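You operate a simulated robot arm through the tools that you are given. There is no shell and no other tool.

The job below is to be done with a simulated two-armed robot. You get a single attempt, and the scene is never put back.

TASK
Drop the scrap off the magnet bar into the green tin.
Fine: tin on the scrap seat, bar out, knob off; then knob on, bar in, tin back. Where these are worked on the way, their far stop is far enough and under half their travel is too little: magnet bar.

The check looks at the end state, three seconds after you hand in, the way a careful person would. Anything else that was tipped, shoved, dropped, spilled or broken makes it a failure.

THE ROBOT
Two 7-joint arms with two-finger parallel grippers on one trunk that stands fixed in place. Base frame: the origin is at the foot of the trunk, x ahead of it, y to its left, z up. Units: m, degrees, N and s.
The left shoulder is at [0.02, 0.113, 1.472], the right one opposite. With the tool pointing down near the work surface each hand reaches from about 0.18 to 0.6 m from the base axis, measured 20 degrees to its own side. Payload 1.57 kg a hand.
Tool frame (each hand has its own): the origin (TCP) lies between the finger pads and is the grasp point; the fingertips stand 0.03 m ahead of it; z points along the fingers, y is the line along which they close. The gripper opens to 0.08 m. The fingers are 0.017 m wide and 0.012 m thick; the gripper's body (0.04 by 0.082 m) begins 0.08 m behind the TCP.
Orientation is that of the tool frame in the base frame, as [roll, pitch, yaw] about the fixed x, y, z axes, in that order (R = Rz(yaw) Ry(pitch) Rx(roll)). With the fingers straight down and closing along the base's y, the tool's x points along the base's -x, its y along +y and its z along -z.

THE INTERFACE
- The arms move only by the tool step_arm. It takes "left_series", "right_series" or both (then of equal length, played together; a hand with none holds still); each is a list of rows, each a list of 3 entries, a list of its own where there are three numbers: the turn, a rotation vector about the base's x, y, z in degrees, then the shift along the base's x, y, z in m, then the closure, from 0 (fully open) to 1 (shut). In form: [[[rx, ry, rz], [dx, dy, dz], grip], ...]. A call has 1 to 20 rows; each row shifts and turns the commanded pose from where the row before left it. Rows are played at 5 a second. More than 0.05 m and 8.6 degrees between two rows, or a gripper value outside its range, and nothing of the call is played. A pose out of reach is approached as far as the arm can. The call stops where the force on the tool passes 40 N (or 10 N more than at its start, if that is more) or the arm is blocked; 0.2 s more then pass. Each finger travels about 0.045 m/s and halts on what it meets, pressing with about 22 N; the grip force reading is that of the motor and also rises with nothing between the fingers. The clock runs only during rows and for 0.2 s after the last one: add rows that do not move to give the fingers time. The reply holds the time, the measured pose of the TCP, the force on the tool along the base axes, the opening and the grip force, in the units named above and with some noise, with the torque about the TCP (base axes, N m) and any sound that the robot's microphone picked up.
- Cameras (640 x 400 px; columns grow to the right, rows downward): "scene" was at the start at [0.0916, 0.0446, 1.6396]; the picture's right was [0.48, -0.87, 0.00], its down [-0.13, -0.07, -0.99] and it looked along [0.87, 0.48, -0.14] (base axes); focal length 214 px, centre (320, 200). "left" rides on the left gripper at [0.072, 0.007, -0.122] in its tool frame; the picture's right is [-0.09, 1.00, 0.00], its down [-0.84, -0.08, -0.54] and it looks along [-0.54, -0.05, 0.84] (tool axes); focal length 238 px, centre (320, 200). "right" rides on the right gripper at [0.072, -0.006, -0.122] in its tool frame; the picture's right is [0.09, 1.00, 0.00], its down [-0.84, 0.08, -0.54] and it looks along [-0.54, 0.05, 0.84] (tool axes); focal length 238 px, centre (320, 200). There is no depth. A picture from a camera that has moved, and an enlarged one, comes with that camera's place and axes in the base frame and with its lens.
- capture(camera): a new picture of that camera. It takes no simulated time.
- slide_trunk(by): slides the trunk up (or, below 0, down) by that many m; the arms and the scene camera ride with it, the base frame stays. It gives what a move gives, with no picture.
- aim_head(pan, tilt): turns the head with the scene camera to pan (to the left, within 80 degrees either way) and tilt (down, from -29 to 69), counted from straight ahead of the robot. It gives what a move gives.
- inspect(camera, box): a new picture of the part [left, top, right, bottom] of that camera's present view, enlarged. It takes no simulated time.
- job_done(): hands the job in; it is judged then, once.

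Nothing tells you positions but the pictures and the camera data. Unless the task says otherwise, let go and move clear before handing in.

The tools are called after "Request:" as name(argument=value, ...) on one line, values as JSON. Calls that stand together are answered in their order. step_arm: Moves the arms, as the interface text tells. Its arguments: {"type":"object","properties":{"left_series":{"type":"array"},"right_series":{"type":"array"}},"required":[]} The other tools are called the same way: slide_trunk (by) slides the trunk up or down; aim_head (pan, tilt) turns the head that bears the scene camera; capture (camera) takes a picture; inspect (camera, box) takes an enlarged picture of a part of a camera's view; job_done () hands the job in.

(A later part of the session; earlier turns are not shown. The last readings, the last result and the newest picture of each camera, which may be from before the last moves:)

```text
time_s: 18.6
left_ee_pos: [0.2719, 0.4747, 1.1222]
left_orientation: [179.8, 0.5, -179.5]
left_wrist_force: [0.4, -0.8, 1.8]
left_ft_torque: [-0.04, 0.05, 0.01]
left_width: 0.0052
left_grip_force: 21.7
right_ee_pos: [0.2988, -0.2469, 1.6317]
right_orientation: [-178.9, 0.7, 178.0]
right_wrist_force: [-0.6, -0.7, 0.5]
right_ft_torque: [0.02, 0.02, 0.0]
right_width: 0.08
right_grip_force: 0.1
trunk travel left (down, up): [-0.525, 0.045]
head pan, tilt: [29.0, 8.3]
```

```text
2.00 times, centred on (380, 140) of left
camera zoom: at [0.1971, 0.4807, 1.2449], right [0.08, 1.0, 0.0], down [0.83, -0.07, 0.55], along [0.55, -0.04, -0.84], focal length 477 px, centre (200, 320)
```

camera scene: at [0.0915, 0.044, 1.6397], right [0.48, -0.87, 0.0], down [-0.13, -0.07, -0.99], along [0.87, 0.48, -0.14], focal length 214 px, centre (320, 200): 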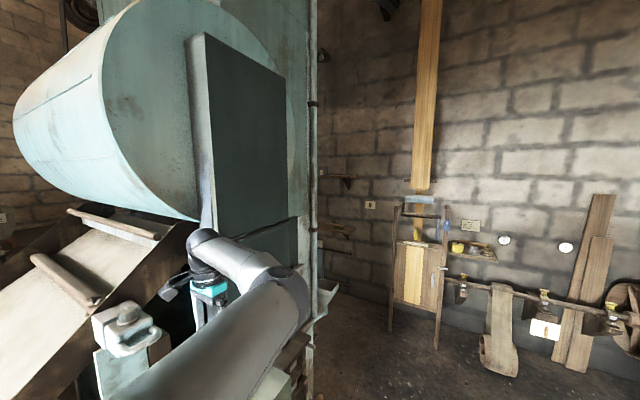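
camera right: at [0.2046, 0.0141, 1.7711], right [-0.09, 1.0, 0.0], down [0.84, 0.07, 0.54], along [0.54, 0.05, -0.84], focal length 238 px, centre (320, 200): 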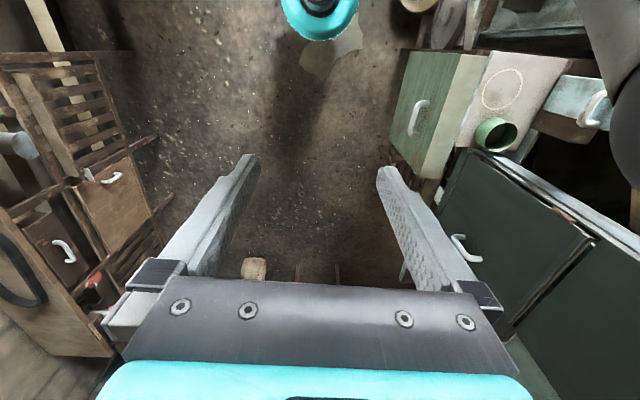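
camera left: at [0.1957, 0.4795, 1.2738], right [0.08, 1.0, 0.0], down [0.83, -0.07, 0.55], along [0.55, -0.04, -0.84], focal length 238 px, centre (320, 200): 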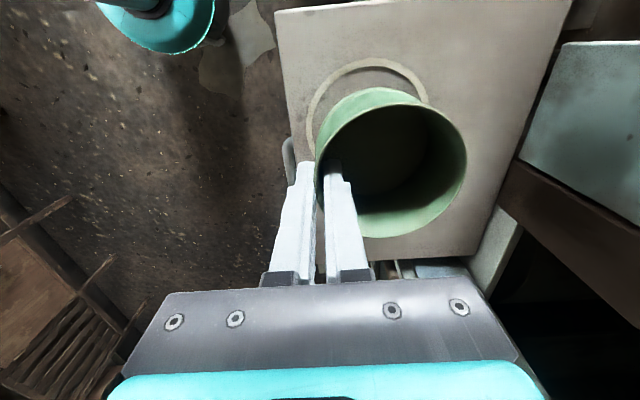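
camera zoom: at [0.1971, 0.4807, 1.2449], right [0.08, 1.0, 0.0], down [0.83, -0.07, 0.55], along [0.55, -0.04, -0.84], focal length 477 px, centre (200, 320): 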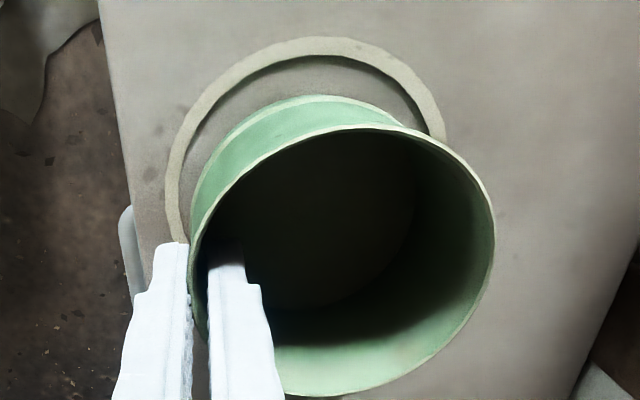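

The tin rests on the plate, about 3 mm forward of the ring's centre. I lift a hair, nudge it back 3 mm, set it down and open the fingers slowly.

Request:
step_arm(left_series=[[[0, 0, 0], [0, 0, 0.005], 1], [[0, 0, 0], [-0.003, 0.001, 0], 1], [[0, 0, 0], [0, 0, -0.005], 1], [[0, 0, 0], [0, 0, 0], 1], [[0, 0, 0], [0, 0, 0], 0.85], [[0, 0, 0], [0, 0, 0], 0.7], [[0, 0, 0], [0, 0, 0], 0.5], [[0, 0, 0], [0, 0, 0], 0.3], [[0, 0, 0], [0, 0, 0], 0.3]])

Request:
capture(camera="left")

```text
time_s: 20.6
left_ee_pos: [0.2667, 0.4766, 1.1213]
left_orientation: [179.8, 0.5, -179.5]
left_wrist_force: [1.3, 0.3, -0.7]
left_ft_torque: [-0.03, 0.01, 0.02]
left_width: 0.0561
left_grip_force: 0.1
right_ee_pos: [0.2984, -0.2467, 1.6318]
right_orientation: [-178.8, 0.6, 178.0]
right_wrist_force: [0.6, -0.7, -0.3]
right_ft_torque: [0.0, -0.02, 0.01]
right_width: 0.08
right_grip_force: 0.1
trunk travel left (down, up): [-0.525, 0.045]
head pan, tilt: [29.0, 8.3]
```

```text
taken
camera left: at [0.1938, 0.482, 1.2446], right [0.08, 1.0, 0.0], down [0.83, -0.07, 0.55], along [0.55, -0.04, -0.84], focal length 238 px, centre (320, 200)
```

left: 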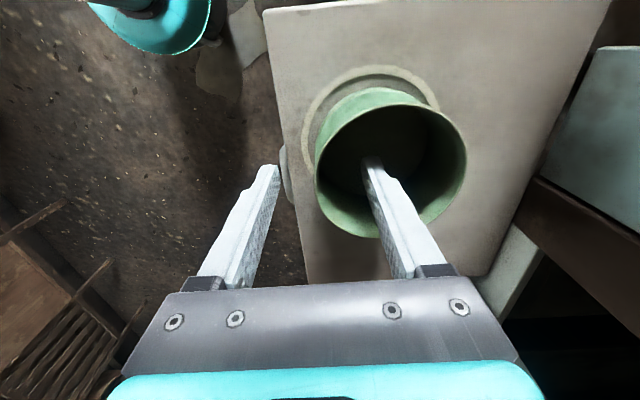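

Released; the tin sits inside the ring. I rise clear, back off toward -y and look down at the tin and the handle.

Request:
step_arm(left_series=[[[0, 0, 0], [0, 0, 0.025], 0.3], [[0, 0, 0], [0, 0, 0.03], 0.3], [[0, 0, 0], [0, -0.01, 0.035], 0.3], [[0, 0, 0], [0, -0.01, 0.04], 0.3], [[0, 0, 0], [0, -0.01, 0.045], 0.3], [[0, 0, 0], [0, -0.01, 0.045], 0.3], [[0, 0, 0], [0, -0.01, 0.045], 0.3], [[0, 0, 0], [0, 0, 0], 0.3]])

Request:
capture(camera="left")

Request:
inspect(camera="left", box=[280, 20, 600, 220])

Request:
capture(camera="scene")

```text
time_s: 22.4
left_ee_pos: [0.2682, 0.4262, 1.3868]
left_orientation: [179.8, 0.4, -179.5]
left_wrist_force: [0.1, 0.2, 0.1]
left_ft_torque: [-0.02, 0.01, 0.0]
left_width: 0.056
left_grip_force: 0.0
right_ee_pos: [0.2988, -0.2451, 1.6311]
right_orientation: [-178.8, 0.5, 178.0]
right_wrist_force: [0.3, 0.8, 0.3]
right_ft_torque: [-0.03, 0.01, -0.04]
right_width: 0.0798
right_grip_force: 0.0
trunk travel left (down, up): [-0.525, 0.045]
head pan, tilt: [29.0, 8.3]
```

```text
taken
camera left: at [0.1938, 0.4321, 1.5105], right [0.08, 1.0, 0.0], down [0.83, -0.07, 0.55], along [0.55, -0.04, -0.84], focal length 238 px, centre (320, 200)
```

left: 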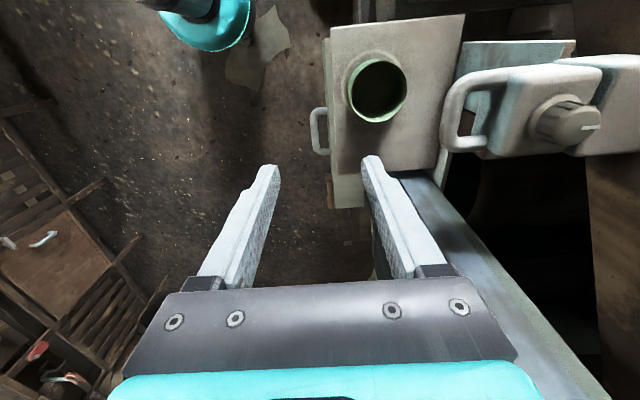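

```text
2.00 times, centred on (440, 120) of left
camera zoom: at [0.1938, 0.4321, 1.5105], right [0.08, 1.0, 0.0], down [0.83, -0.07, 0.55], along [0.55, -0.04, -0.84], focal length 477 px, centre (80, 360)
```

zoom: 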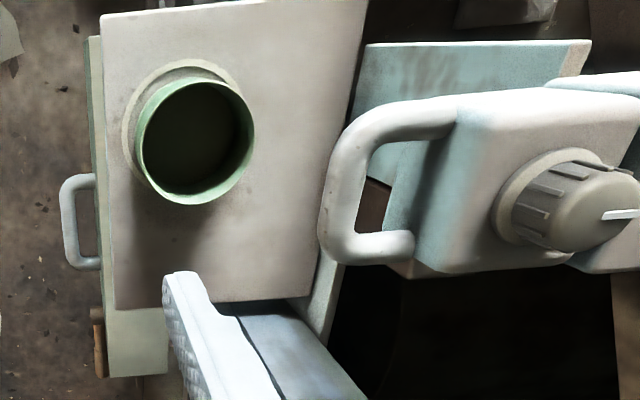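

```text
taken
camera scene: at [0.0919, 0.045, 1.6396], right [0.48, -0.87, 0.0], down [-0.13, -0.07, -0.99], along [0.87, 0.48, -0.14], focal length 214 px, centre (320, 200)
```

scene: 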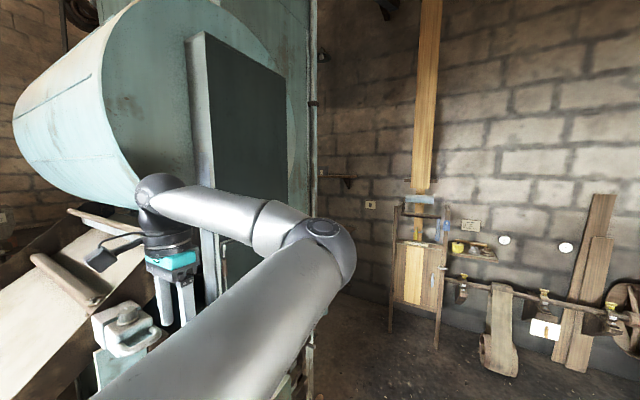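

The tin sits centred in the ring within 3 mm. The handle's grip bar is at about [0.2605, 0.548, 1.2875], 16 mm thick, with about 29 mm of gap behind it. I move above it with the fingers part open.

Request:
step_arm(left_series=[[[0, 0, 0], [-0.002, 0.03, 0], 0.5], [[0, 0, 0], [-0.002, 0.03, 0], 0.55], [[0, 0, 0], [-0.002, 0.03, 0], 0.55], [[0, 0, 0], [-0.002, 0.032, 0], 0.55], [[0, 0, 0], [0, 0, -0.01], 0.55], [[0, 0, 0], [0, 0, 0], 0.55]])

Request:
capture(camera="left")

Request:
inspect(camera="scene", box=[40, 220, 240, 345])

```text
time_s: 23.9
left_ee_pos: [0.2592, 0.5481, 1.3774]
left_orientation: [179.8, 0.4, -179.6]
left_wrist_force: [0.3, -0.4, -0.1]
left_ft_torque: [0.03, 0.0, 0.01]
left_width: 0.036
left_grip_force: 0.1
right_ee_pos: [0.2992, -0.2451, 1.6313]
right_orientation: [-178.8, 0.6, 178.1]
right_wrist_force: [-0.8, 0.5, -0.4]
right_ft_torque: [-0.02, 0.02, -0.02]
right_width: 0.08
right_grip_force: 0.1
trunk travel left (down, up): [-0.525, 0.045]
head pan, tilt: [29.0, 8.3]
```

```text
taken
camera left: at [0.1856, 0.5543, 1.4995], right [0.08, 1.0, 0.0], down [0.83, -0.07, 0.55], along [0.55, -0.04, -0.84], focal length 238 px, centre (320, 200)
```

left: 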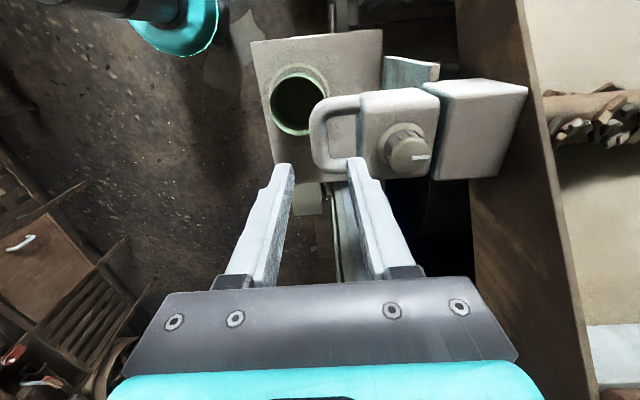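

```text
3.20 times, centred on (140, 282) of scene
camera zoom: at [0.0914, 0.0454, 1.6397], right [0.48, -0.87, 0.0], down [-0.13, -0.07, -0.99], along [0.87, 0.48, -0.14], focal length 686 px, centre (896, -64)
```

zoom: 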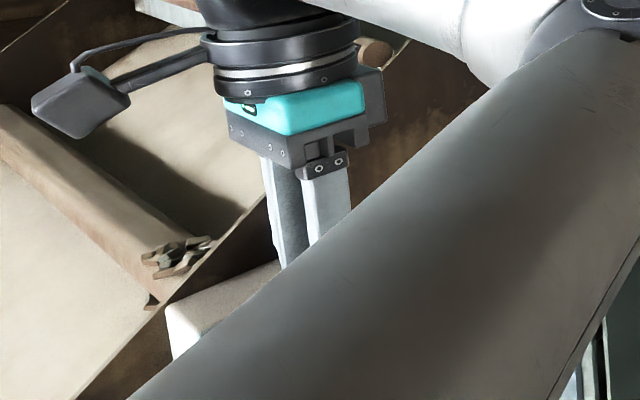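

The handle's grip bar is just below and ahead of the fingers. I zoom to check the alignment.

Request:
inspect(camera="left", box=[260, 70, 460, 195])

Request:
inspect(camera="left", box=[480, 40, 640, 200])

```text
3.20 times, centred on (360, 132) of left
camera zoom: at [0.1856, 0.5543, 1.4995], right [0.08, 1.0, 0.0], down [0.83, -0.07, 0.55], along [0.55, -0.04, -0.84], focal length 763 px, centre (192, 416)
```

zoom: 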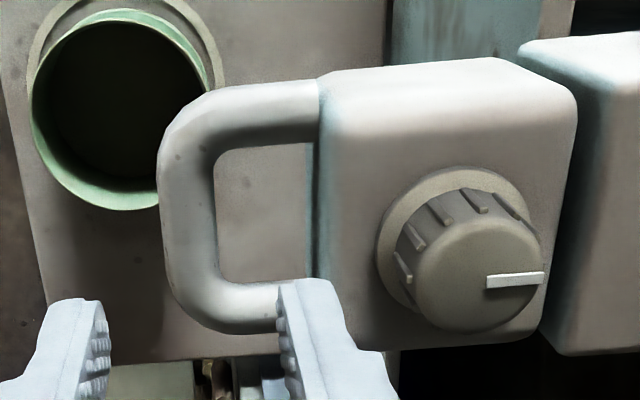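

```text
2.50 times, centred on (560, 120) of left
camera zoom: at [0.1856, 0.5543, 1.4995], right [0.08, 1.0, 0.0], down [0.83, -0.07, 0.55], along [0.55, -0.04, -0.84], focal length 596 px, centre (-280, 400)
```

zoom: 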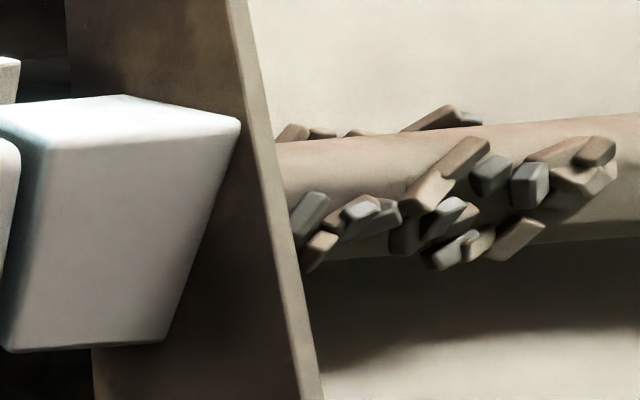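

The fingers line up with the handle bar (y 0.549, x 0.259). I go down over it and close.

Request:
step_arm(left_series=[[[0, 0, 0], [0, 0.001, -0.03], 0.55], [[0, 0, 0], [0, 0, -0.03], 0.55], [[0, 0, 0], [0, 0, -0.0245], 0.55], [[0, 0, 0], [0, 0, 0], 0.55]])

Request:
capture(camera="left")

```text
time_s: 24.9
left_ee_pos: [0.2598, 0.5482, 1.2914]
left_orientation: [179.8, 0.4, -179.5]
left_wrist_force: [0.0, -0.2, 0.0]
left_ft_torque: [-0.01, 0.03, 0.01]
left_width: 0.0363
left_grip_force: 0.0
right_ee_pos: [0.2984, -0.2461, 1.6317]
right_orientation: [-178.8, 0.6, 178.0]
right_wrist_force: [-0.1, 0.2, 0.5]
right_ft_torque: [0.01, -0.01, -0.01]
right_width: 0.08
right_grip_force: 0.1
trunk travel left (down, up): [-0.525, 0.045]
head pan, tilt: [29.0, 8.3]
```

```text
taken
camera left: at [0.1861, 0.5547, 1.4146], right [0.08, 1.0, 0.0], down [0.83, -0.07, 0.55], along [0.55, -0.04, -0.84], focal length 238 px, centre (320, 200)
```

left: 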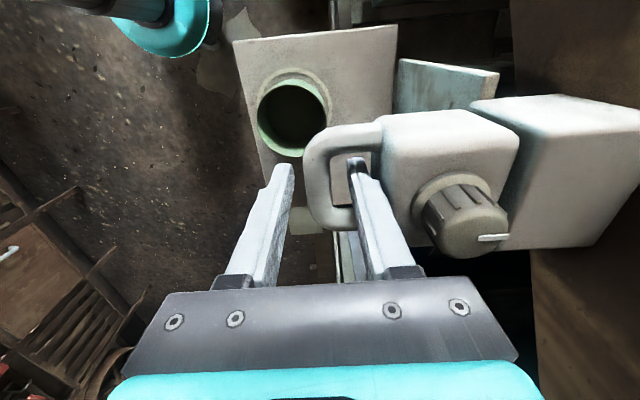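

The inner finger stands in the handle's gap without contact. I close on the bar.

Request:
step_arm(left_series=[[[0, 0, 0], [0, 0, 0], 0.8], [[0, 0, 0], [0, 0, 0], 1], [[0, 0, 0], [0, 0, 0], 1], [[0, 0, 0], [0, 0, 0], 1]])

```text
time_s: 25.9
left_ee_pos: [0.2596, 0.5487, 1.2913]
left_orientation: [179.8, 0.3, -179.5]
left_wrist_force: [-0.4, -5.8, -5.2]
left_ft_torque: [-0.06, -0.05, -0.34]
left_width: 0.016
left_grip_force: 31.2
right_ee_pos: [0.2977, -0.2482, 1.6313]
right_orientation: [-178.9, 0.6, 178.1]
right_wrist_force: [0.4, 0.1, 0.6]
right_ft_torque: [0.03, -0.02, 0.0]
right_width: 0.0802
right_grip_force: 0.1
trunk travel left (down, up): [-0.525, 0.045]
head pan, tilt: [29.0, 8.3]
```

The handle is held (16 mm). I start pulling toward -y gently and watch the force.

Request:
step_arm(left_series=[[[0, 0, 0], [0, -0.008, 0], 1], [[0, 0, 0], [0, -0.01, 0], 1], [[0, 0, 0], [0, -0.012, 0], 1], [[0, 0, 0], [0, 0, 0], 1]])

Request:
capture(camera="left")

```text
time_s: 26.9
left_ee_pos: [0.2601, 0.5176, 1.2924]
left_orientation: [179.8, 0.4, -179.5]
left_wrist_force: [-1.8, 0.4, -4.1]
left_ft_torque: [0.03, 0.13, -0.27]
left_width: 0.0159
left_grip_force: 31.7
right_ee_pos: [0.2989, -0.2439, 1.6314]
right_orientation: [-178.7, 0.7, 178.0]
right_wrist_force: [-0.1, -0.9, -0.1]
right_ft_torque: [-0.03, 0.0, -0.01]
right_width: 0.0801
right_grip_force: 0.1
trunk travel left (down, up): [-0.525, 0.045]
head pan, tilt: [29.0, 8.3]
```

```text
taken
camera left: at [0.1864, 0.5252, 1.4147], right [0.08, 1.0, 0.0], down [0.83, -0.07, 0.55], along [0.55, -0.04, -0.84], focal length 238 px, centre (320, 200)
```

left: 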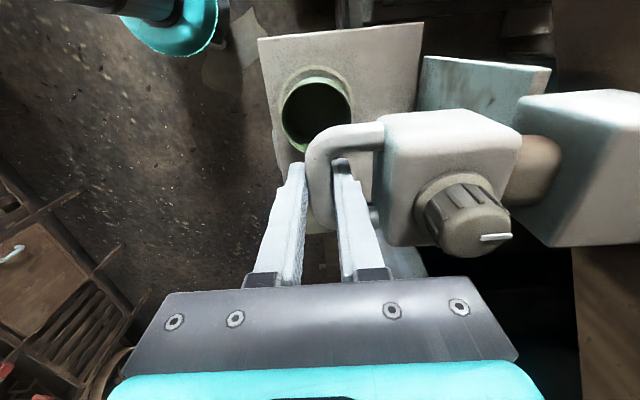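

The bar slides freely and the rod comes out of its guide. I keep pulling at a moderate speed.

Request:
step_arm(left_series=[[[0, 0, 0], [0, -0.015, 0], 1], [[0, 0, 0], [0, -0.015, 0], 1], [[0, 0, 0], [0, -0.015, 0], 1], [[0, 0, 0], [0, -0.015, 0], 1], [[0, 0, 0], [0, -0.015, 0], 1], [[0, 0, 0], [0, -0.015, 0], 1], [[0, 0, 0], [0, 0, 0], 1]])

Request:
capture(camera="left")

Request:
capture(camera="scene")

```text
time_s: 28.4
left_ee_pos: [0.2602, 0.4286, 1.2921]
left_orientation: [-179.9, 0.3, -179.5]
left_wrist_force: [-3.6, -3.0, -15.3]
left_ft_torque: [-0.09, -0.45, -0.31]
left_width: 0.0159
left_grip_force: 31.3
right_ee_pos: [0.2973, -0.2463, 1.6314]
right_orientation: [-178.8, 0.6, 178.0]
right_wrist_force: [-0.2, 0.3, 0.3]
right_ft_torque: [0.0, -0.02, 0.01]
right_width: 0.0798
right_grip_force: 0.1
trunk travel left (down, up): [-0.525, 0.045]
head pan, tilt: [29.0, 8.3]
```

```text
taken
camera left: at [0.1865, 0.4353, 1.4148], right [0.08, 1.0, 0.0], down [0.83, -0.07, 0.55], along [0.54, -0.05, -0.84], focal length 238 px, centre (320, 200)
```

left: 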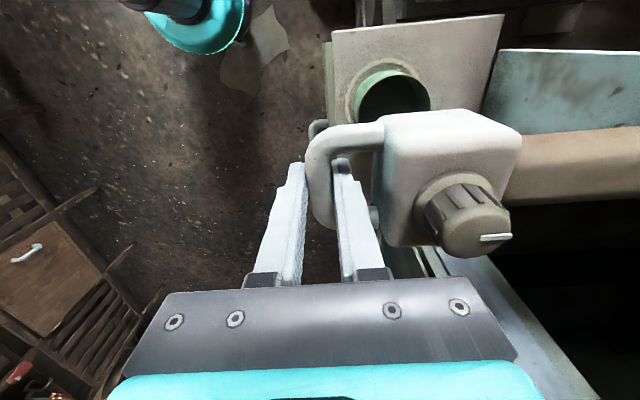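

```text
taken
camera scene: at [0.0915, 0.0455, 1.6396], right [0.48, -0.87, 0.0], down [-0.13, -0.07, -0.99], along [0.87, 0.48, -0.14], focal length 214 px, centre (320, 200)
```

scene: 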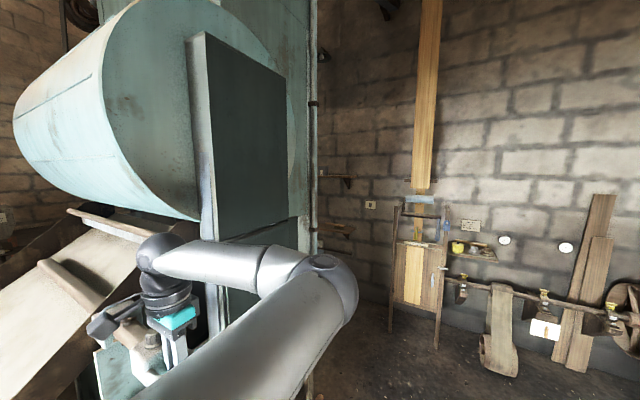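

The bar has come out 0.12 m; the downward pull on the hand has grown to 15 N, so I ease the hand down slightly and continue pulling.

Request:
step_arm(left_series=[[[0, 0, 0], [0.0, 0, -0.001], 1], [[0, 0, 0], [0, 0, 0], 1]])

```text
time_s: 29.1
left_ee_pos: [0.2605, 0.4292, 1.2914]
left_orientation: [179.8, 0.2, -179.6]
left_wrist_force: [-1.3, -1.4, -7.5]
left_ft_torque: [-0.06, 0.69, -0.31]
left_width: 0.0156
left_grip_force: 31.5
right_ee_pos: [0.2997, -0.2462, 1.6318]
right_orientation: [-178.8, 0.5, 178.0]
right_wrist_force: [0.3, 0.0, -0.9]
right_ft_torque: [0.0, -0.02, 0.03]
right_width: 0.08
right_grip_force: 0.0
trunk travel left (down, up): [-0.525, 0.045]
head pan, tilt: [29.0, 8.3]
```

Request:
step_arm(left_series=[[[0, 0, 0], [0, -0.015, -0.0005], 1], [[0, 0, 0], [0, -0.015, 0], 1], [[0, 0, 0], [0, -0.015, 0], 1], [[0, 0, 0], [0, -0.015, 0], 1], [[0, 0, 0], [0, 0, 0], 1]])

Request:
capture(camera="left")

Request:
capture(camera="scene")

```text
time_s: 30.2
left_ee_pos: [0.2595, 0.3662, 1.292]
left_orientation: [179.7, 0.6, -179.6]
left_wrist_force: [1.2, -2.0, 11.9]
left_ft_torque: [-0.16, 0.01, -0.28]
left_width: 0.0157
left_grip_force: 30.8
right_ee_pos: [0.2983, -0.2468, 1.6313]
right_orientation: [-179.0, 0.6, 177.9]
right_wrist_force: [0.1, -1.5, 0.2]
right_ft_torque: [0.01, -0.02, -0.01]
right_width: 0.08
right_grip_force: 0.0
trunk travel left (down, up): [-0.525, 0.045]
head pan, tilt: [29.0, 8.3]
```

```text
taken
camera left: at [0.1859, 0.3734, 1.4145], right [0.08, 1.0, 0.0], down [0.83, -0.07, 0.55], along [0.55, -0.04, -0.84], focal length 238 px, centre (320, 200)
```

left: 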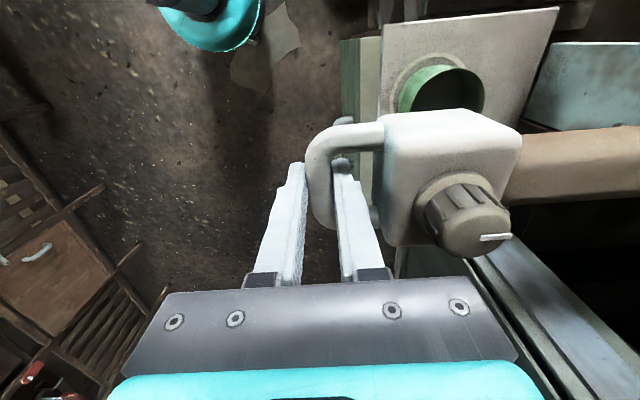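

```text
taken
camera scene: at [0.0913, 0.0437, 1.6398], right [0.48, -0.87, 0.0], down [-0.13, -0.07, -0.99], along [0.87, 0.48, -0.14], focal length 214 px, centre (320, 200)
```

scene: 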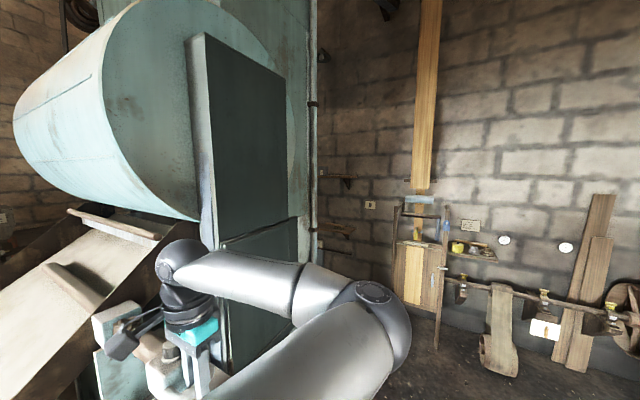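

The bar is out 0.18 m, still moving freely. I correct z a touch and go on.

Request:
step_arm(left_series=[[[0, 0, 0], [0, -0.012, 0.0008], 1], [[0, 0, 0], [0, -0.012, 0], 1], [[0, 0, 0], [0, -0.012, 0], 1], [[0, 0, 0], [0, -0.012, 0], 1], [[0, 0, 0], [0, 0, 0], 1]])

Request:
capture(camera="left")

Request:
capture(camera="scene")

```text
time_s: 31.4
left_ee_pos: [0.2606, 0.3301, 1.2919]
left_orientation: [-180.0, 0.2, -179.5]
left_wrist_force: [2.6, -0.8, -18.9]
left_ft_torque: [0.0, -0.76, -0.31]
left_width: 0.0159
left_grip_force: 31.4
left hand out of reach, approached as far as the arm can: row 4
right_ee_pos: [0.3009, -0.2454, 1.6319]
right_orientation: [-179.0, 0.5, 178.0]
right_wrist_force: [0.4, -0.4, -0.2]
right_ft_torque: [-0.01, -0.02, -0.01]
right_width: 0.08
right_grip_force: 0.2
trunk travel left (down, up): [-0.525, 0.045]
head pan, tilt: [29.0, 8.3]
```

```text
taken
camera left: at [0.1867, 0.3369, 1.4149], right [0.08, 1.0, 0.0], down [0.84, -0.07, 0.55], along [0.54, -0.05, -0.84], focal length 238 px, centre (320, 200)
```

left: 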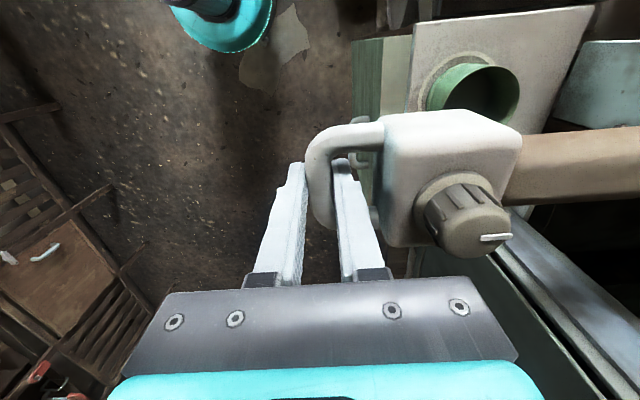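

```text
taken
camera scene: at [0.093, 0.0455, 1.6394], right [0.48, -0.87, 0.0], down [-0.13, -0.07, -0.99], along [0.87, 0.48, -0.15], focal length 214 px, centre (320, 200)
```

scene: 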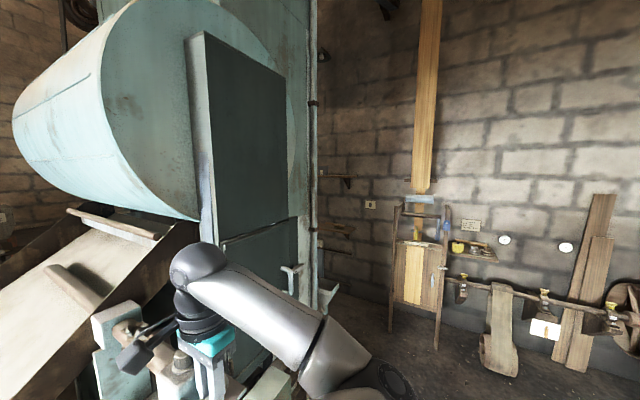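

The arm runs out of reach at y 0.33 (bar out 0.219 m) without hitting a stop, and the scrap still seems short of the tin. I look closer, then let go of the handle to change the trunk height.

Request:
inspect(camera="scene", box=[60, 270, 260, 395])

Request:
step_arm(left_series=[[[0, 0, 0], [0, 0, 0], 0.7], [[0, 0, 0], [0, 0, 0], 0.55], [[0, 0, 0], [0, 0, 0], 0.55], [[0, 0, 0], [0, 0, 0], 0.55]])

```text
3.20 times, centred on (160, 332) of scene
camera zoom: at [0.093, 0.0455, 1.6394], right [0.48, -0.87, 0.0], down [-0.13, -0.07, -0.99], along [0.87, 0.48, -0.15], focal length 686 px, centre (832, -224)
```

zoom: 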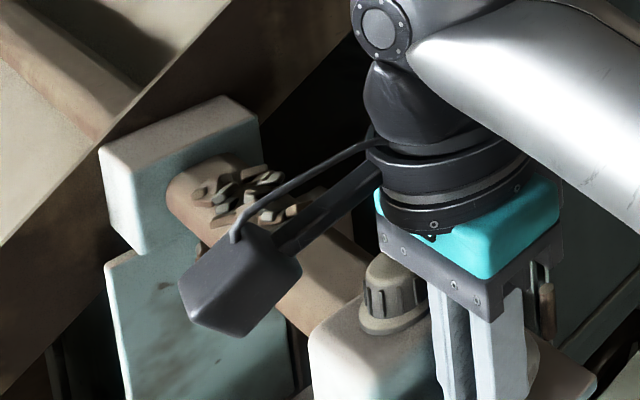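

```text
time_s: 32.5
left_ee_pos: [0.2603, 0.3312, 1.2939]
left_orientation: [180.0, 0.4, -179.5]
left_wrist_force: [-0.6, 0.2, -0.5]
left_ft_torque: [0.0, 0.02, -0.01]
left_width: 0.0362
left_grip_force: 0.1
right_ee_pos: [0.2988, -0.2467, 1.6317]
right_orientation: [-178.7, 0.5, 178.0]
right_wrist_force: [-0.4, -0.2, 0.1]
right_ft_torque: [0.06, 0.0, 0.06]
right_width: 0.0803
right_grip_force: 0.0
trunk travel left (down, up): [-0.525, 0.045]
head pan, tilt: [29.0, 8.3]
```

The scrap has come out past the guide and spans about y 0.495–0.585, so about 25 mm more is needed to centre it over the tin. I raise the hand well clear before sliding the trunk down.

Request:
step_arm(left_series=[[[0, 0, 0], [0, 0, 0.03], 0.55], [[0, 0, 0], [0, 0, 0.03], 0.55], [[0, 0, 0], [0, 0, 0.03], 0.55], [[0, 0, 0], [0, 0.01, 0.04], 0.55], [[0, 0, 0], [0, 0.01, 0.04], 0.55], [[0, 0, 0], [0, 0.01, 0.04], 0.55], [[0, 0, 0], [0, 0.01, 0.04], 0.55], [[0, 0, 0], [0, 0, 0], 0.55]])

Request:
capture(camera="scene")

Request:
capture(camera="left")

```text
time_s: 34.2
left_ee_pos: [0.2587, 0.3723, 1.5441]
left_orientation: [179.8, 0.3, -179.5]
left_wrist_force: [0.1, 0.4, -0.3]
left_ft_torque: [0.0, 0.02, 0.0]
left_width: 0.0357
left_grip_force: 0.0
right_ee_pos: [0.2994, -0.2463, 1.6322]
right_orientation: [-178.9, 0.6, 178.0]
right_wrist_force: [-1.0, 1.0, 0.8]
right_ft_torque: [-0.02, -0.03, 0.0]
right_width: 0.0799
right_grip_force: 0.1
trunk travel left (down, up): [-0.525, 0.045]
head pan, tilt: [29.0, 8.3]
```

```text
taken
camera scene: at [0.0924, 0.0445, 1.6396], right [0.48, -0.87, 0.0], down [-0.13, -0.07, -0.99], along [0.87, 0.48, -0.14], focal length 214 px, centre (320, 200)
```

scene: 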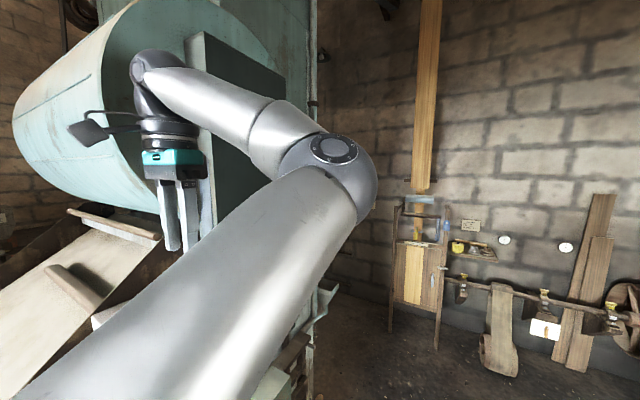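

```text
taken
camera left: at [0.1858, 0.3775, 1.6674], right [0.08, 1.0, 0.0], down [0.83, -0.07, 0.55], along [0.54, -0.04, -0.84], focal length 238 px, centre (320, 200)
```

left: 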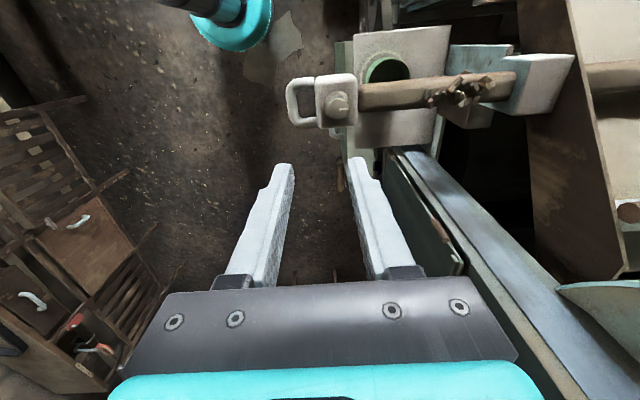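

From above, the scrap spans roughly y 0.52–0.61, so up to 45 mm more travel is wanted. I slide the trunk down 0.14 m with the hand clear above the bar.

Request:
slide_trunk(by=-0.07)

Request:
capture(camera="scene")

```text
time_s: 35.3
left_ee_pos: [0.2593, 0.3721, 1.475]
left_orientation: [180.0, 0.4, -179.6]
left_wrist_force: [-0.1, 0.3, 0.2]
left_ft_torque: [0.03, -0.03, 0.0]
left_width: 0.0359
left_grip_force: 0.0
right_ee_pos: [0.2984, -0.2454, 1.5615]
right_orientation: [-178.7, 0.6, 178.0]
right_wrist_force: [0.5, -0.1, -0.3]
right_ft_torque: [0.0, -0.01, 0.01]
right_width: 0.0797
right_grip_force: 0.1
trunk travel left (down, up): [-0.455, 0.115]
head pan, tilt: [29.0, 8.3]
```

```text
taken
camera scene: at [0.0915, 0.0446, 1.5697], right [0.48, -0.87, 0.0], down [-0.13, -0.07, -0.99], along [0.87, 0.48, -0.14], focal length 214 px, centre (320, 200)
```

scene: 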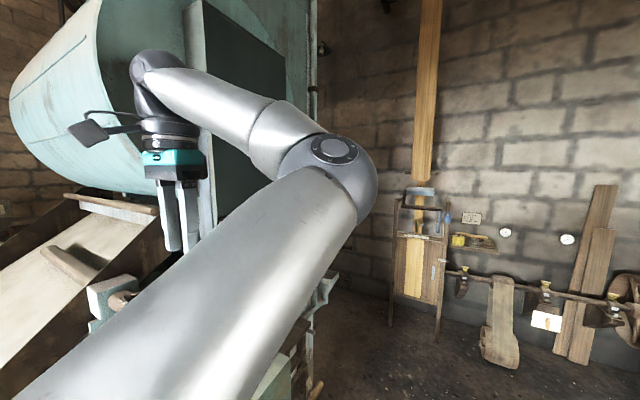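

The slide works cleanly. I lower it another 0.06 m.

Request:
slide_trunk(by=-0.06)

Request:
capture(camera="left")

Request:
inspect(camera="left", box=[240, 0, 560, 200])

```text
time_s: 36.3
left_ee_pos: [0.2588, 0.3718, 1.4141]
left_orientation: [179.9, 0.3, -179.4]
left_wrist_force: [0.4, -0.5, -0.1]
left_ft_torque: [0.0, -0.02, -0.01]
left_width: 0.0358
left_grip_force: 0.0
right_ee_pos: [0.298, -0.2459, 1.5019]
right_orientation: [-178.7, 0.6, 178.1]
right_wrist_force: [-0.1, -0.3, -0.3]
right_ft_torque: [0.01, -0.03, -0.02]
right_width: 0.0799
right_grip_force: 0.0
trunk travel left (down, up): [-0.395, 0.175]
head pan, tilt: [29.0, 8.3]
```

```text
taken
camera left: at [0.185, 0.3775, 1.5371], right [0.08, 1.0, 0.0], down [0.83, -0.07, 0.55], along [0.55, -0.04, -0.84], focal length 238 px, centre (320, 200)
```

left: 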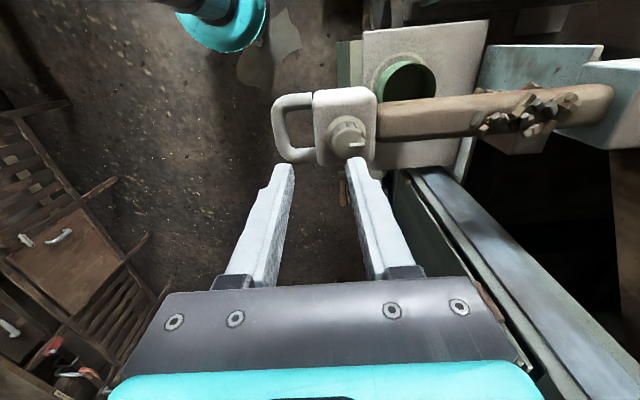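

```text
2.00 times, centred on (400, 100) of left
camera zoom: at [0.185, 0.3775, 1.5371], right [0.08, 1.0, 0.0], down [0.83, -0.07, 0.55], along [0.55, -0.04, -0.84], focal length 477 px, centre (160, 400)
```

zoom: 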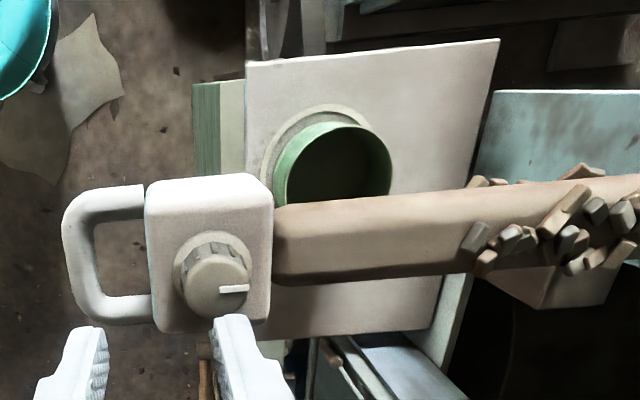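

The handle bar is at y 0.331. I move above it and go down over the bar again.

Request:
step_arm(left_series=[[[0, 0, 0], [0, -0.02, 0], 0.55], [[0, 0, 0], [0, -0.0205, 0], 0.55], [[0, 0, 0], [0, 0, -0.03], 0.55], [[0, 0, 0], [0, 0, -0.03], 0.55], [[0, 0, 0], [0, 0, 0], 0.55]])

Request:
capture(camera="left")

```text
time_s: 37.5
left_ee_pos: [0.2593, 0.3318, 1.3539]
left_orientation: [179.8, 0.5, -179.5]
left_wrist_force: [0.4, -0.7, 1.2]
left_ft_torque: [0.02, -0.02, -0.01]
left_width: 0.0357
left_grip_force: 0.2
right_ee_pos: [0.2986, -0.2462, 1.5021]
right_orientation: [-178.7, 0.6, 178.1]
right_wrist_force: [1.0, -0.3, 0.3]
right_ft_torque: [-0.02, 0.02, 0.03]
right_width: 0.0802
right_grip_force: 0.1
trunk travel left (down, up): [-0.395, 0.175]
head pan, tilt: [29.0, 8.3]
```

```text
taken
camera left: at [0.1854, 0.3377, 1.4766], right [0.08, 1.0, 0.0], down [0.83, -0.07, 0.55], along [0.55, -0.04, -0.84], focal length 238 px, centre (320, 200)
```

left: 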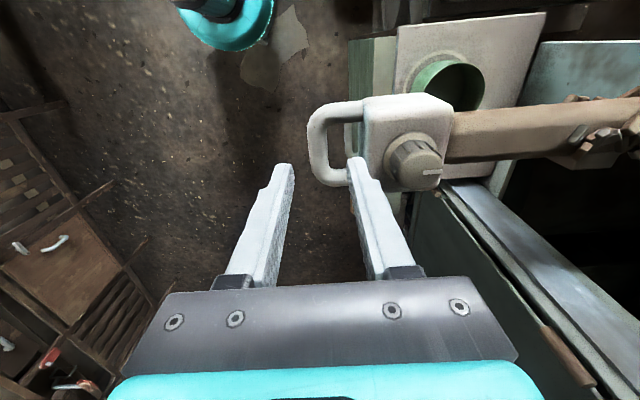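

Aligned. I go down and grip.

Request:
step_arm(left_series=[[[0, 0, 0], [0, 0, -0.03], 0.55], [[0, 0, 0], [0, 0, -0.03], 0.55], [[0, 0, 0], [0, 0, 0], 0.7], [[0, 0, 0], [0, 0, 0], 1], [[0, 0, 0], [0, 0, 0], 1], [[0, 0, 0], [0, 0, 0], 1]])

```text
time_s: 38.9
left_ee_pos: [0.2593, 0.3309, 1.2933]
left_orientation: [179.8, 0.4, -179.5]
left_wrist_force: [-1.2, -1.4, -3.5]
left_ft_torque: [0.05, -0.33, -0.37]
left_width: 0.0156
left_grip_force: 31.8
right_ee_pos: [0.2989, -0.2469, 1.5017]
right_orientation: [-178.8, 0.6, 178.0]
right_wrist_force: [-0.4, 0.2, -0.2]
right_ft_torque: [0.0, -0.01, -0.01]
right_width: 0.08
right_grip_force: 0.2
trunk travel left (down, up): [-0.395, 0.175]
head pan, tilt: [29.0, 8.3]
```

Gripped again. I pull on toward the far stop in small steps.

Request:
step_arm(left_series=[[[0, 0, 0], [0, -0.008, 0], 1], [[0, 0, 0], [0, -0.008, 0], 1], [[0, 0, 0], [0, -0.008, 0], 1], [[0, 0, 0], [0, -0.008, 0], 1], [[0, 0, 0], [0, -0.008, 0], 1], [[0, 0, 0], [0, 0, 0], 1]])

Request:
capture(camera="left")

Request:
capture(camera="scene")

```text
time_s: 40.3
left_ee_pos: [0.2593, 0.3219, 1.2932]
left_orientation: [179.8, 0.4, -179.7]
left_wrist_force: [25.1, 1.4, -3.3]
left_ft_torque: [0.03, 0.35, -0.23]
left_width: 0.0155
left_grip_force: 31.4
left hand out of reach, approached as far as the arm can: row 2, 3, 4, 5
right_ee_pos: [0.3039, -0.2464, 1.5006]
right_orientation: [-178.9, 0.3, 178.0]
right_wrist_force: [-0.5, 0.0, 0.2]
right_ft_torque: [0.0, 0.01, 0.01]
right_width: 0.0801
right_grip_force: 0.1
trunk travel left (down, up): [-0.395, 0.175]
head pan, tilt: [29.0, 8.3]
```

```text
taken
camera left: at [0.1852, 0.3278, 1.4166], right [0.09, 1.0, 0.0], down [0.83, -0.08, 0.55], along [0.55, -0.04, -0.84], focal length 238 px, centre (320, 200)
```

left: 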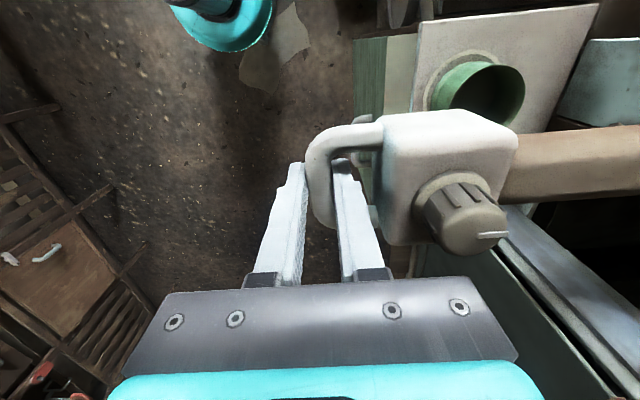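

```text
taken
camera scene: at [0.0967, 0.0451, 1.5093], right [0.48, -0.87, 0.0], down [-0.13, -0.07, -0.99], along [0.86, 0.48, -0.15], focal length 214 px, centre (320, 200)
```

scene: 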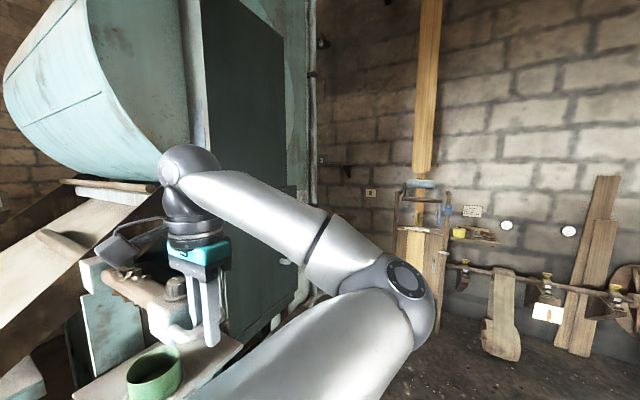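

The arm again runs out of reach at y 0.322; the wrist twist seems to be the limit rather than the bar. I let go and rise, then test a different hand yaw in free air.

Request:
step_arm(left_series=[[[0, 0, 0], [0, 0, 0], 0.7], [[0, 0, 0], [0, 0, 0], 0.55], [[0, 0, 0], [0, 0, 0], 0.55], [[0, 0, 0], [0, 0, 0], 0.55]])

Request:
inspect(camera="scene", box=[60, 220, 260, 400])

```text
time_s: 41.3
left_ee_pos: [0.2523, 0.322, 1.295]
left_orientation: [179.8, 0.3, -179.5]
left_wrist_force: [0.2, -1.0, 0.3]
left_ft_torque: [0.02, -0.01, 0.02]
left_width: 0.036
left_grip_force: 0.0
right_ee_pos: [0.2977, -0.2471, 1.5015]
right_orientation: [-178.7, 0.5, 178.1]
right_wrist_force: [-0.1, -0.8, 0.0]
right_ft_torque: [0.04, -0.04, 0.04]
right_width: 0.0799
right_grip_force: 0.0
trunk travel left (down, up): [-0.395, 0.175]
head pan, tilt: [29.0, 8.3]
```

```text
2.22 times, centred on (160, 310) of scene
camera zoom: at [0.0915, 0.0446, 1.5097], right [0.48, -0.87, 0.0], down [-0.13, -0.07, -0.99], along [0.87, 0.48, -0.14], focal length 477 px, centre (676, -44)
```

zoom: 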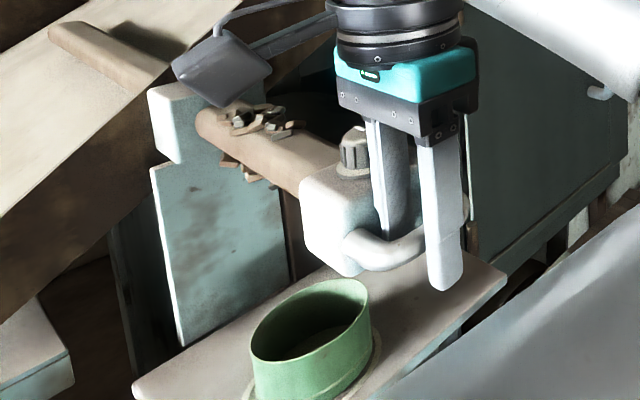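

The hand is free of the handle. I raise it straight up clear of the knob, then turn it +90° about vertical to test that posture.

Request:
step_arm(left_series=[[[0, 0, 0], [0, 0, 0.025], 0.55], [[0, 0, 0], [0, 0, 0.03], 0.55], [[0, 0, 0], [0, 0, 0.03], 0.55], [[0, 0, 0], [0, 0, 0.03], 0.55], [[0, 0, 0], [0, 0, 0.02], 0.55], [[0, 0, 0], [0, 0, 0], 0.55]])

```text
time_s: 42.7
left_ee_pos: [0.253, 0.3244, 1.4315]
left_orientation: [179.8, 0.4, -179.4]
left_wrist_force: [-0.3, 0.4, 0.2]
left_ft_torque: [0.0, -0.01, 0.04]
left_width: 0.0361
left_grip_force: 0.0
right_ee_pos: [0.2989, -0.2463, 1.5014]
right_orientation: [-178.8, 0.5, 178.0]
right_wrist_force: [0.6, -0.1, -0.1]
right_ft_torque: [0.01, 0.01, 0.02]
right_width: 0.0799
right_grip_force: 0.1
trunk travel left (down, up): [-0.395, 0.175]
head pan, tilt: [29.0, 8.3]
```

Now I turn the hand +88° about vertical with the fingers closed, to hook the handle with them.

Request:
step_arm(left_series=[[[0, 0, 8], [0, 0.005, 0.0], 0.8], [[0, 0, 8], [0, 0.005, 0.0], 1], [[0, 0, 8], [0, 0, 0.0], 1], [[0, 0, 8], [0, 0, 0.0], 1], [[0, 0, 8], [0, 0, 0.0], 1], [[0, 0, 8], [0, 0, 0.0], 1], [[0, 0, 8], [0, 0, 0.0], 1], [[0, 0, 8], [0, 0, 0.0], 1], [[0, 0, 8], [0, 0, 0.0], 1], [[0, 0, 8], [0, 0, 0.0], 1], [[0, 0, 8], [0, 0, 0.0], 1], [[0, 0, 0], [0, 0, 0], 1]])

Request:
capture(camera="left")

Request:
capture(camera="scene")

```text
time_s: 45.3
left_ee_pos: [0.247, 0.3326, 1.4254]
left_orientation: [179.8, 0.4, -91.5]
left_wrist_force: [-1.4, -0.4, 0.1]
left_ft_torque: [-0.02, -0.01, 0.02]
left_width: 0.0002
left_grip_force: 21.3
left hand out of reach, approached as far as the arm can: row 11
right_ee_pos: [0.2979, -0.2469, 1.5017]
right_orientation: [-178.8, 0.5, 178.0]
right_wrist_force: [0.5, 0.1, 0.9]
right_ft_torque: [-0.01, -0.04, -0.01]
right_width: 0.08
right_grip_force: 0.0
trunk travel left (down, up): [-0.395, 0.175]
head pan, tilt: [29.0, 8.3]
```

```text
taken
camera left: at [0.2381, 0.2608, 1.5475], right [-0.99, 0.12, 0.0], down [0.1, 0.83, 0.55], along [0.06, 0.54, -0.84], focal length 238 px, centre (320, 200)
```

left: 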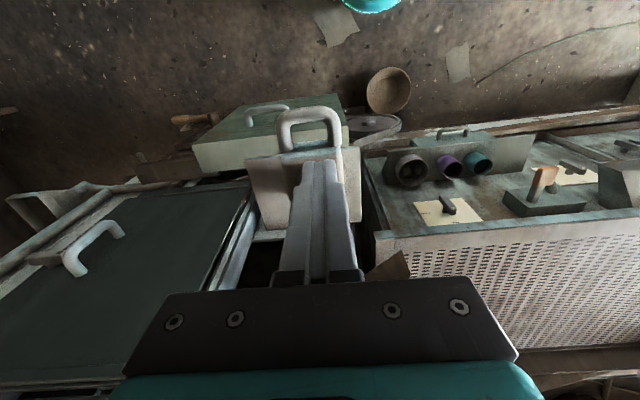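

```text
taken
camera scene: at [0.0917, 0.0444, 1.5097], right [0.48, -0.87, 0.0], down [-0.13, -0.07, -0.99], along [0.87, 0.48, -0.14], focal length 214 px, centre (320, 200)
```

scene: 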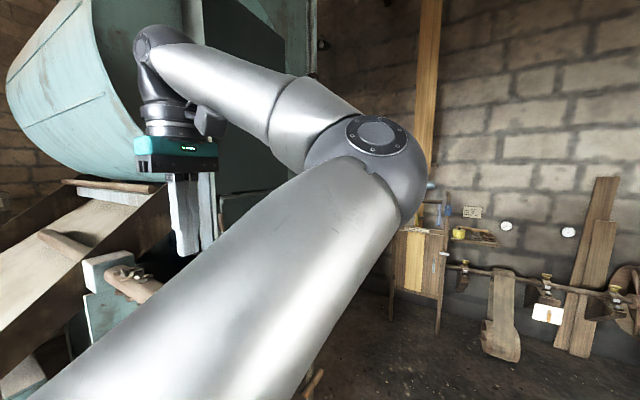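

The +88° turn just reaches a limit. I back off a few degrees and test in free air whether y 0.28 can be reached this way.

Request:
step_arm(left_series=[[[0, 0, -8], [0.005, 0, 0.005], 1], [[0, 0, 0], [0, -0.015, 0.0], 1], [[0, 0, 0], [0, -0.015, 0.0], 1], [[0, 0, 0], [0, -0.015, 0.0], 1], [[0, 0, 0], [0, 0, 0.0], 1]])

```text
time_s: 46.5
left_ee_pos: [0.2519, 0.3237, 1.4304]
left_orientation: [179.8, 0.4, -99.5]
left_wrist_force: [0.0, 0.8, 0.0]
left_ft_torque: [-0.01, 0.0, 0.01]
left_width: 0.0
left_grip_force: 21.1
left hand out of reach, approached as far as the arm can: row 2, 3, 4
right_ee_pos: [0.2978, -0.2466, 1.5017]
right_orientation: [-178.9, 0.5, 178.0]
right_wrist_force: [0.2, 0.1, 0.1]
right_ft_torque: [0.0, -0.01, -0.03]
right_width: 0.0799
right_grip_force: 0.1
trunk travel left (down, up): [-0.395, 0.175]
head pan, tilt: [29.0, 8.3]
```

The limit is the wrist's position (about y 0.324), not the yaw. Tilting the hand so the fingertips lean toward -y keeps the wrist within reach, so I turn back to the old yaw and lean 15°.

Request:
step_arm(left_series=[[[0, 0, -8], [0.001, 0.005, 0], 1], [[0, 0, -8], [0.001, 0.005, 0], 1], [[0, 0, -8], [0.001, 0.005, 0.0], 0.8], [[0, 0, -8], [0.001, 0, 0.0], 0.62], [[0, 0, -8], [0.001, 0, 0.0], 0.62], [[0, 0, -8], [0.001, 0, 0.0], 0.62], [[0, 0, -8], [0, 0, 0.0], 0.62], [[0, 0, -8], [0, 0, 0.0], 0.62], [[0, 0, -8], [0, 0, 0.0], 0.62], [[0, 0, -8], [0, 0, 0.0], 0.62], [[-7.5, 0, 0], [0, -0.008, 0.0], 0.62], [[-7.5, 0, 0], [0, -0.008, 0], 0.62], [[0, 0, 0], [0, 0, 0], 0.62]])

Request:
capture(camera="left")

Request:
capture(camera="scene")

```text
time_s: 49.3
left_ee_pos: [0.2584, 0.323, 1.4302]
left_orientation: [-165.2, 0.3, -179.4]
left_wrist_force: [0.2, -0.5, 0.6]
left_ft_torque: [-0.01, 0.02, 0.01]
left_width: 0.0304
left_grip_force: 0.0
right_ee_pos: [0.2992, -0.2465, 1.5021]
right_orientation: [-178.9, 0.5, 178.0]
right_wrist_force: [0.2, 0.3, 0.3]
right_ft_torque: [0.0, -0.03, -0.03]
right_width: 0.0803
right_grip_force: 0.1
trunk travel left (down, up): [-0.395, 0.175]
head pan, tilt: [29.0, 8.3]
```

```text
taken
camera left: at [0.1845, 0.359, 1.5474], right [0.08, 0.96, -0.25], down [0.83, 0.07, 0.55], along [0.55, -0.26, -0.8], focal length 238 px, centre (320, 200)
```

left: 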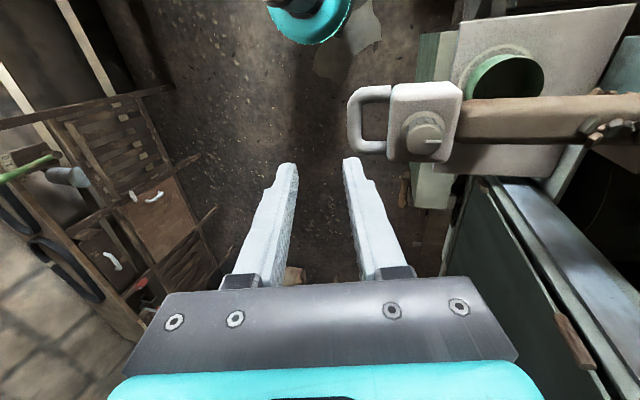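

```text
taken
camera scene: at [0.0919, 0.0443, 1.5096], right [0.48, -0.87, 0.0], down [-0.13, -0.07, -0.99], along [0.87, 0.48, -0.14], focal length 214 px, centre (320, 200)
```

scene: 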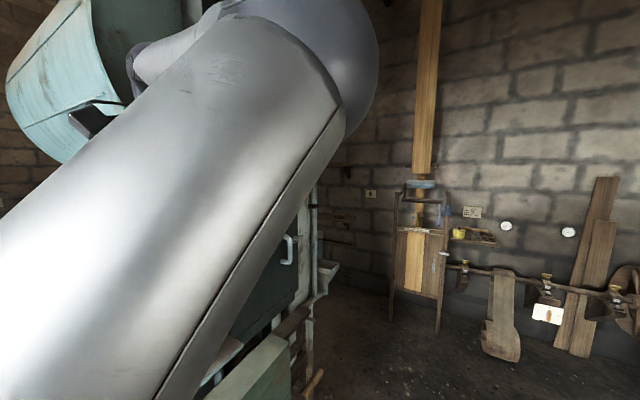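

The lean works and the hand is at y 0.323. I test in free air whether y 0.275 can be reached in this lean.

Request:
step_arm(left_series=[[[0, 0, 0], [0, -0.012, 0], 0.62], [[0, 0, 0], [0, -0.012, 0], 0.62], [[0, 0, 0], [0, -0.012, 0], 0.62], [[0, 0, 0], [0, -0.012, 0], 0.62], [[0, 0, 0], [0, 0, 0], 0.62]])

Request:
capture(camera="scene")

```text
time_s: 50.5
left_ee_pos: [0.2605, 0.2748, 1.4256]
left_orientation: [-164.9, -0.7, -179.1]
left_wrist_force: [-0.1, 0.6, -0.1]
left_ft_torque: [0.03, 0.0, 0.01]
left_width: 0.0304
left_grip_force: 0.0
right_ee_pos: [0.3006, -0.2464, 1.501]
right_orientation: [-178.8, 0.5, 178.0]
right_wrist_force: [-0.3, -0.3, 0.3]
right_ft_torque: [0.02, 0.06, 0.01]
right_width: 0.08
right_grip_force: 0.1
trunk travel left (down, up): [-0.395, 0.175]
head pan, tilt: [29.0, 8.3]
```

```text
taken
camera scene: at [0.085, 0.0534, 1.5194], right [0.59, -0.8, 0.0], down [-0.03, -0.02, -1.0], along [0.8, 0.59, -0.04], focal length 214 px, centre (320, 200)
```

scene: 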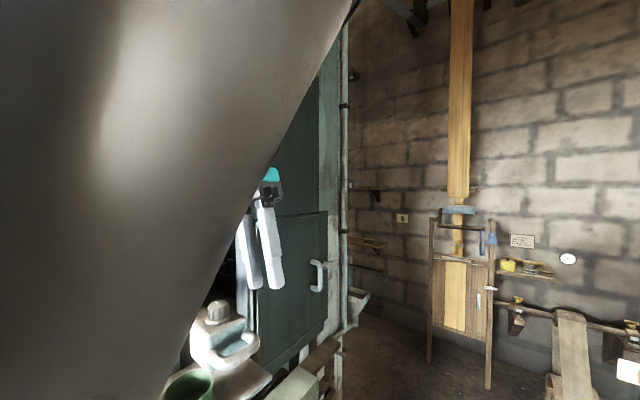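

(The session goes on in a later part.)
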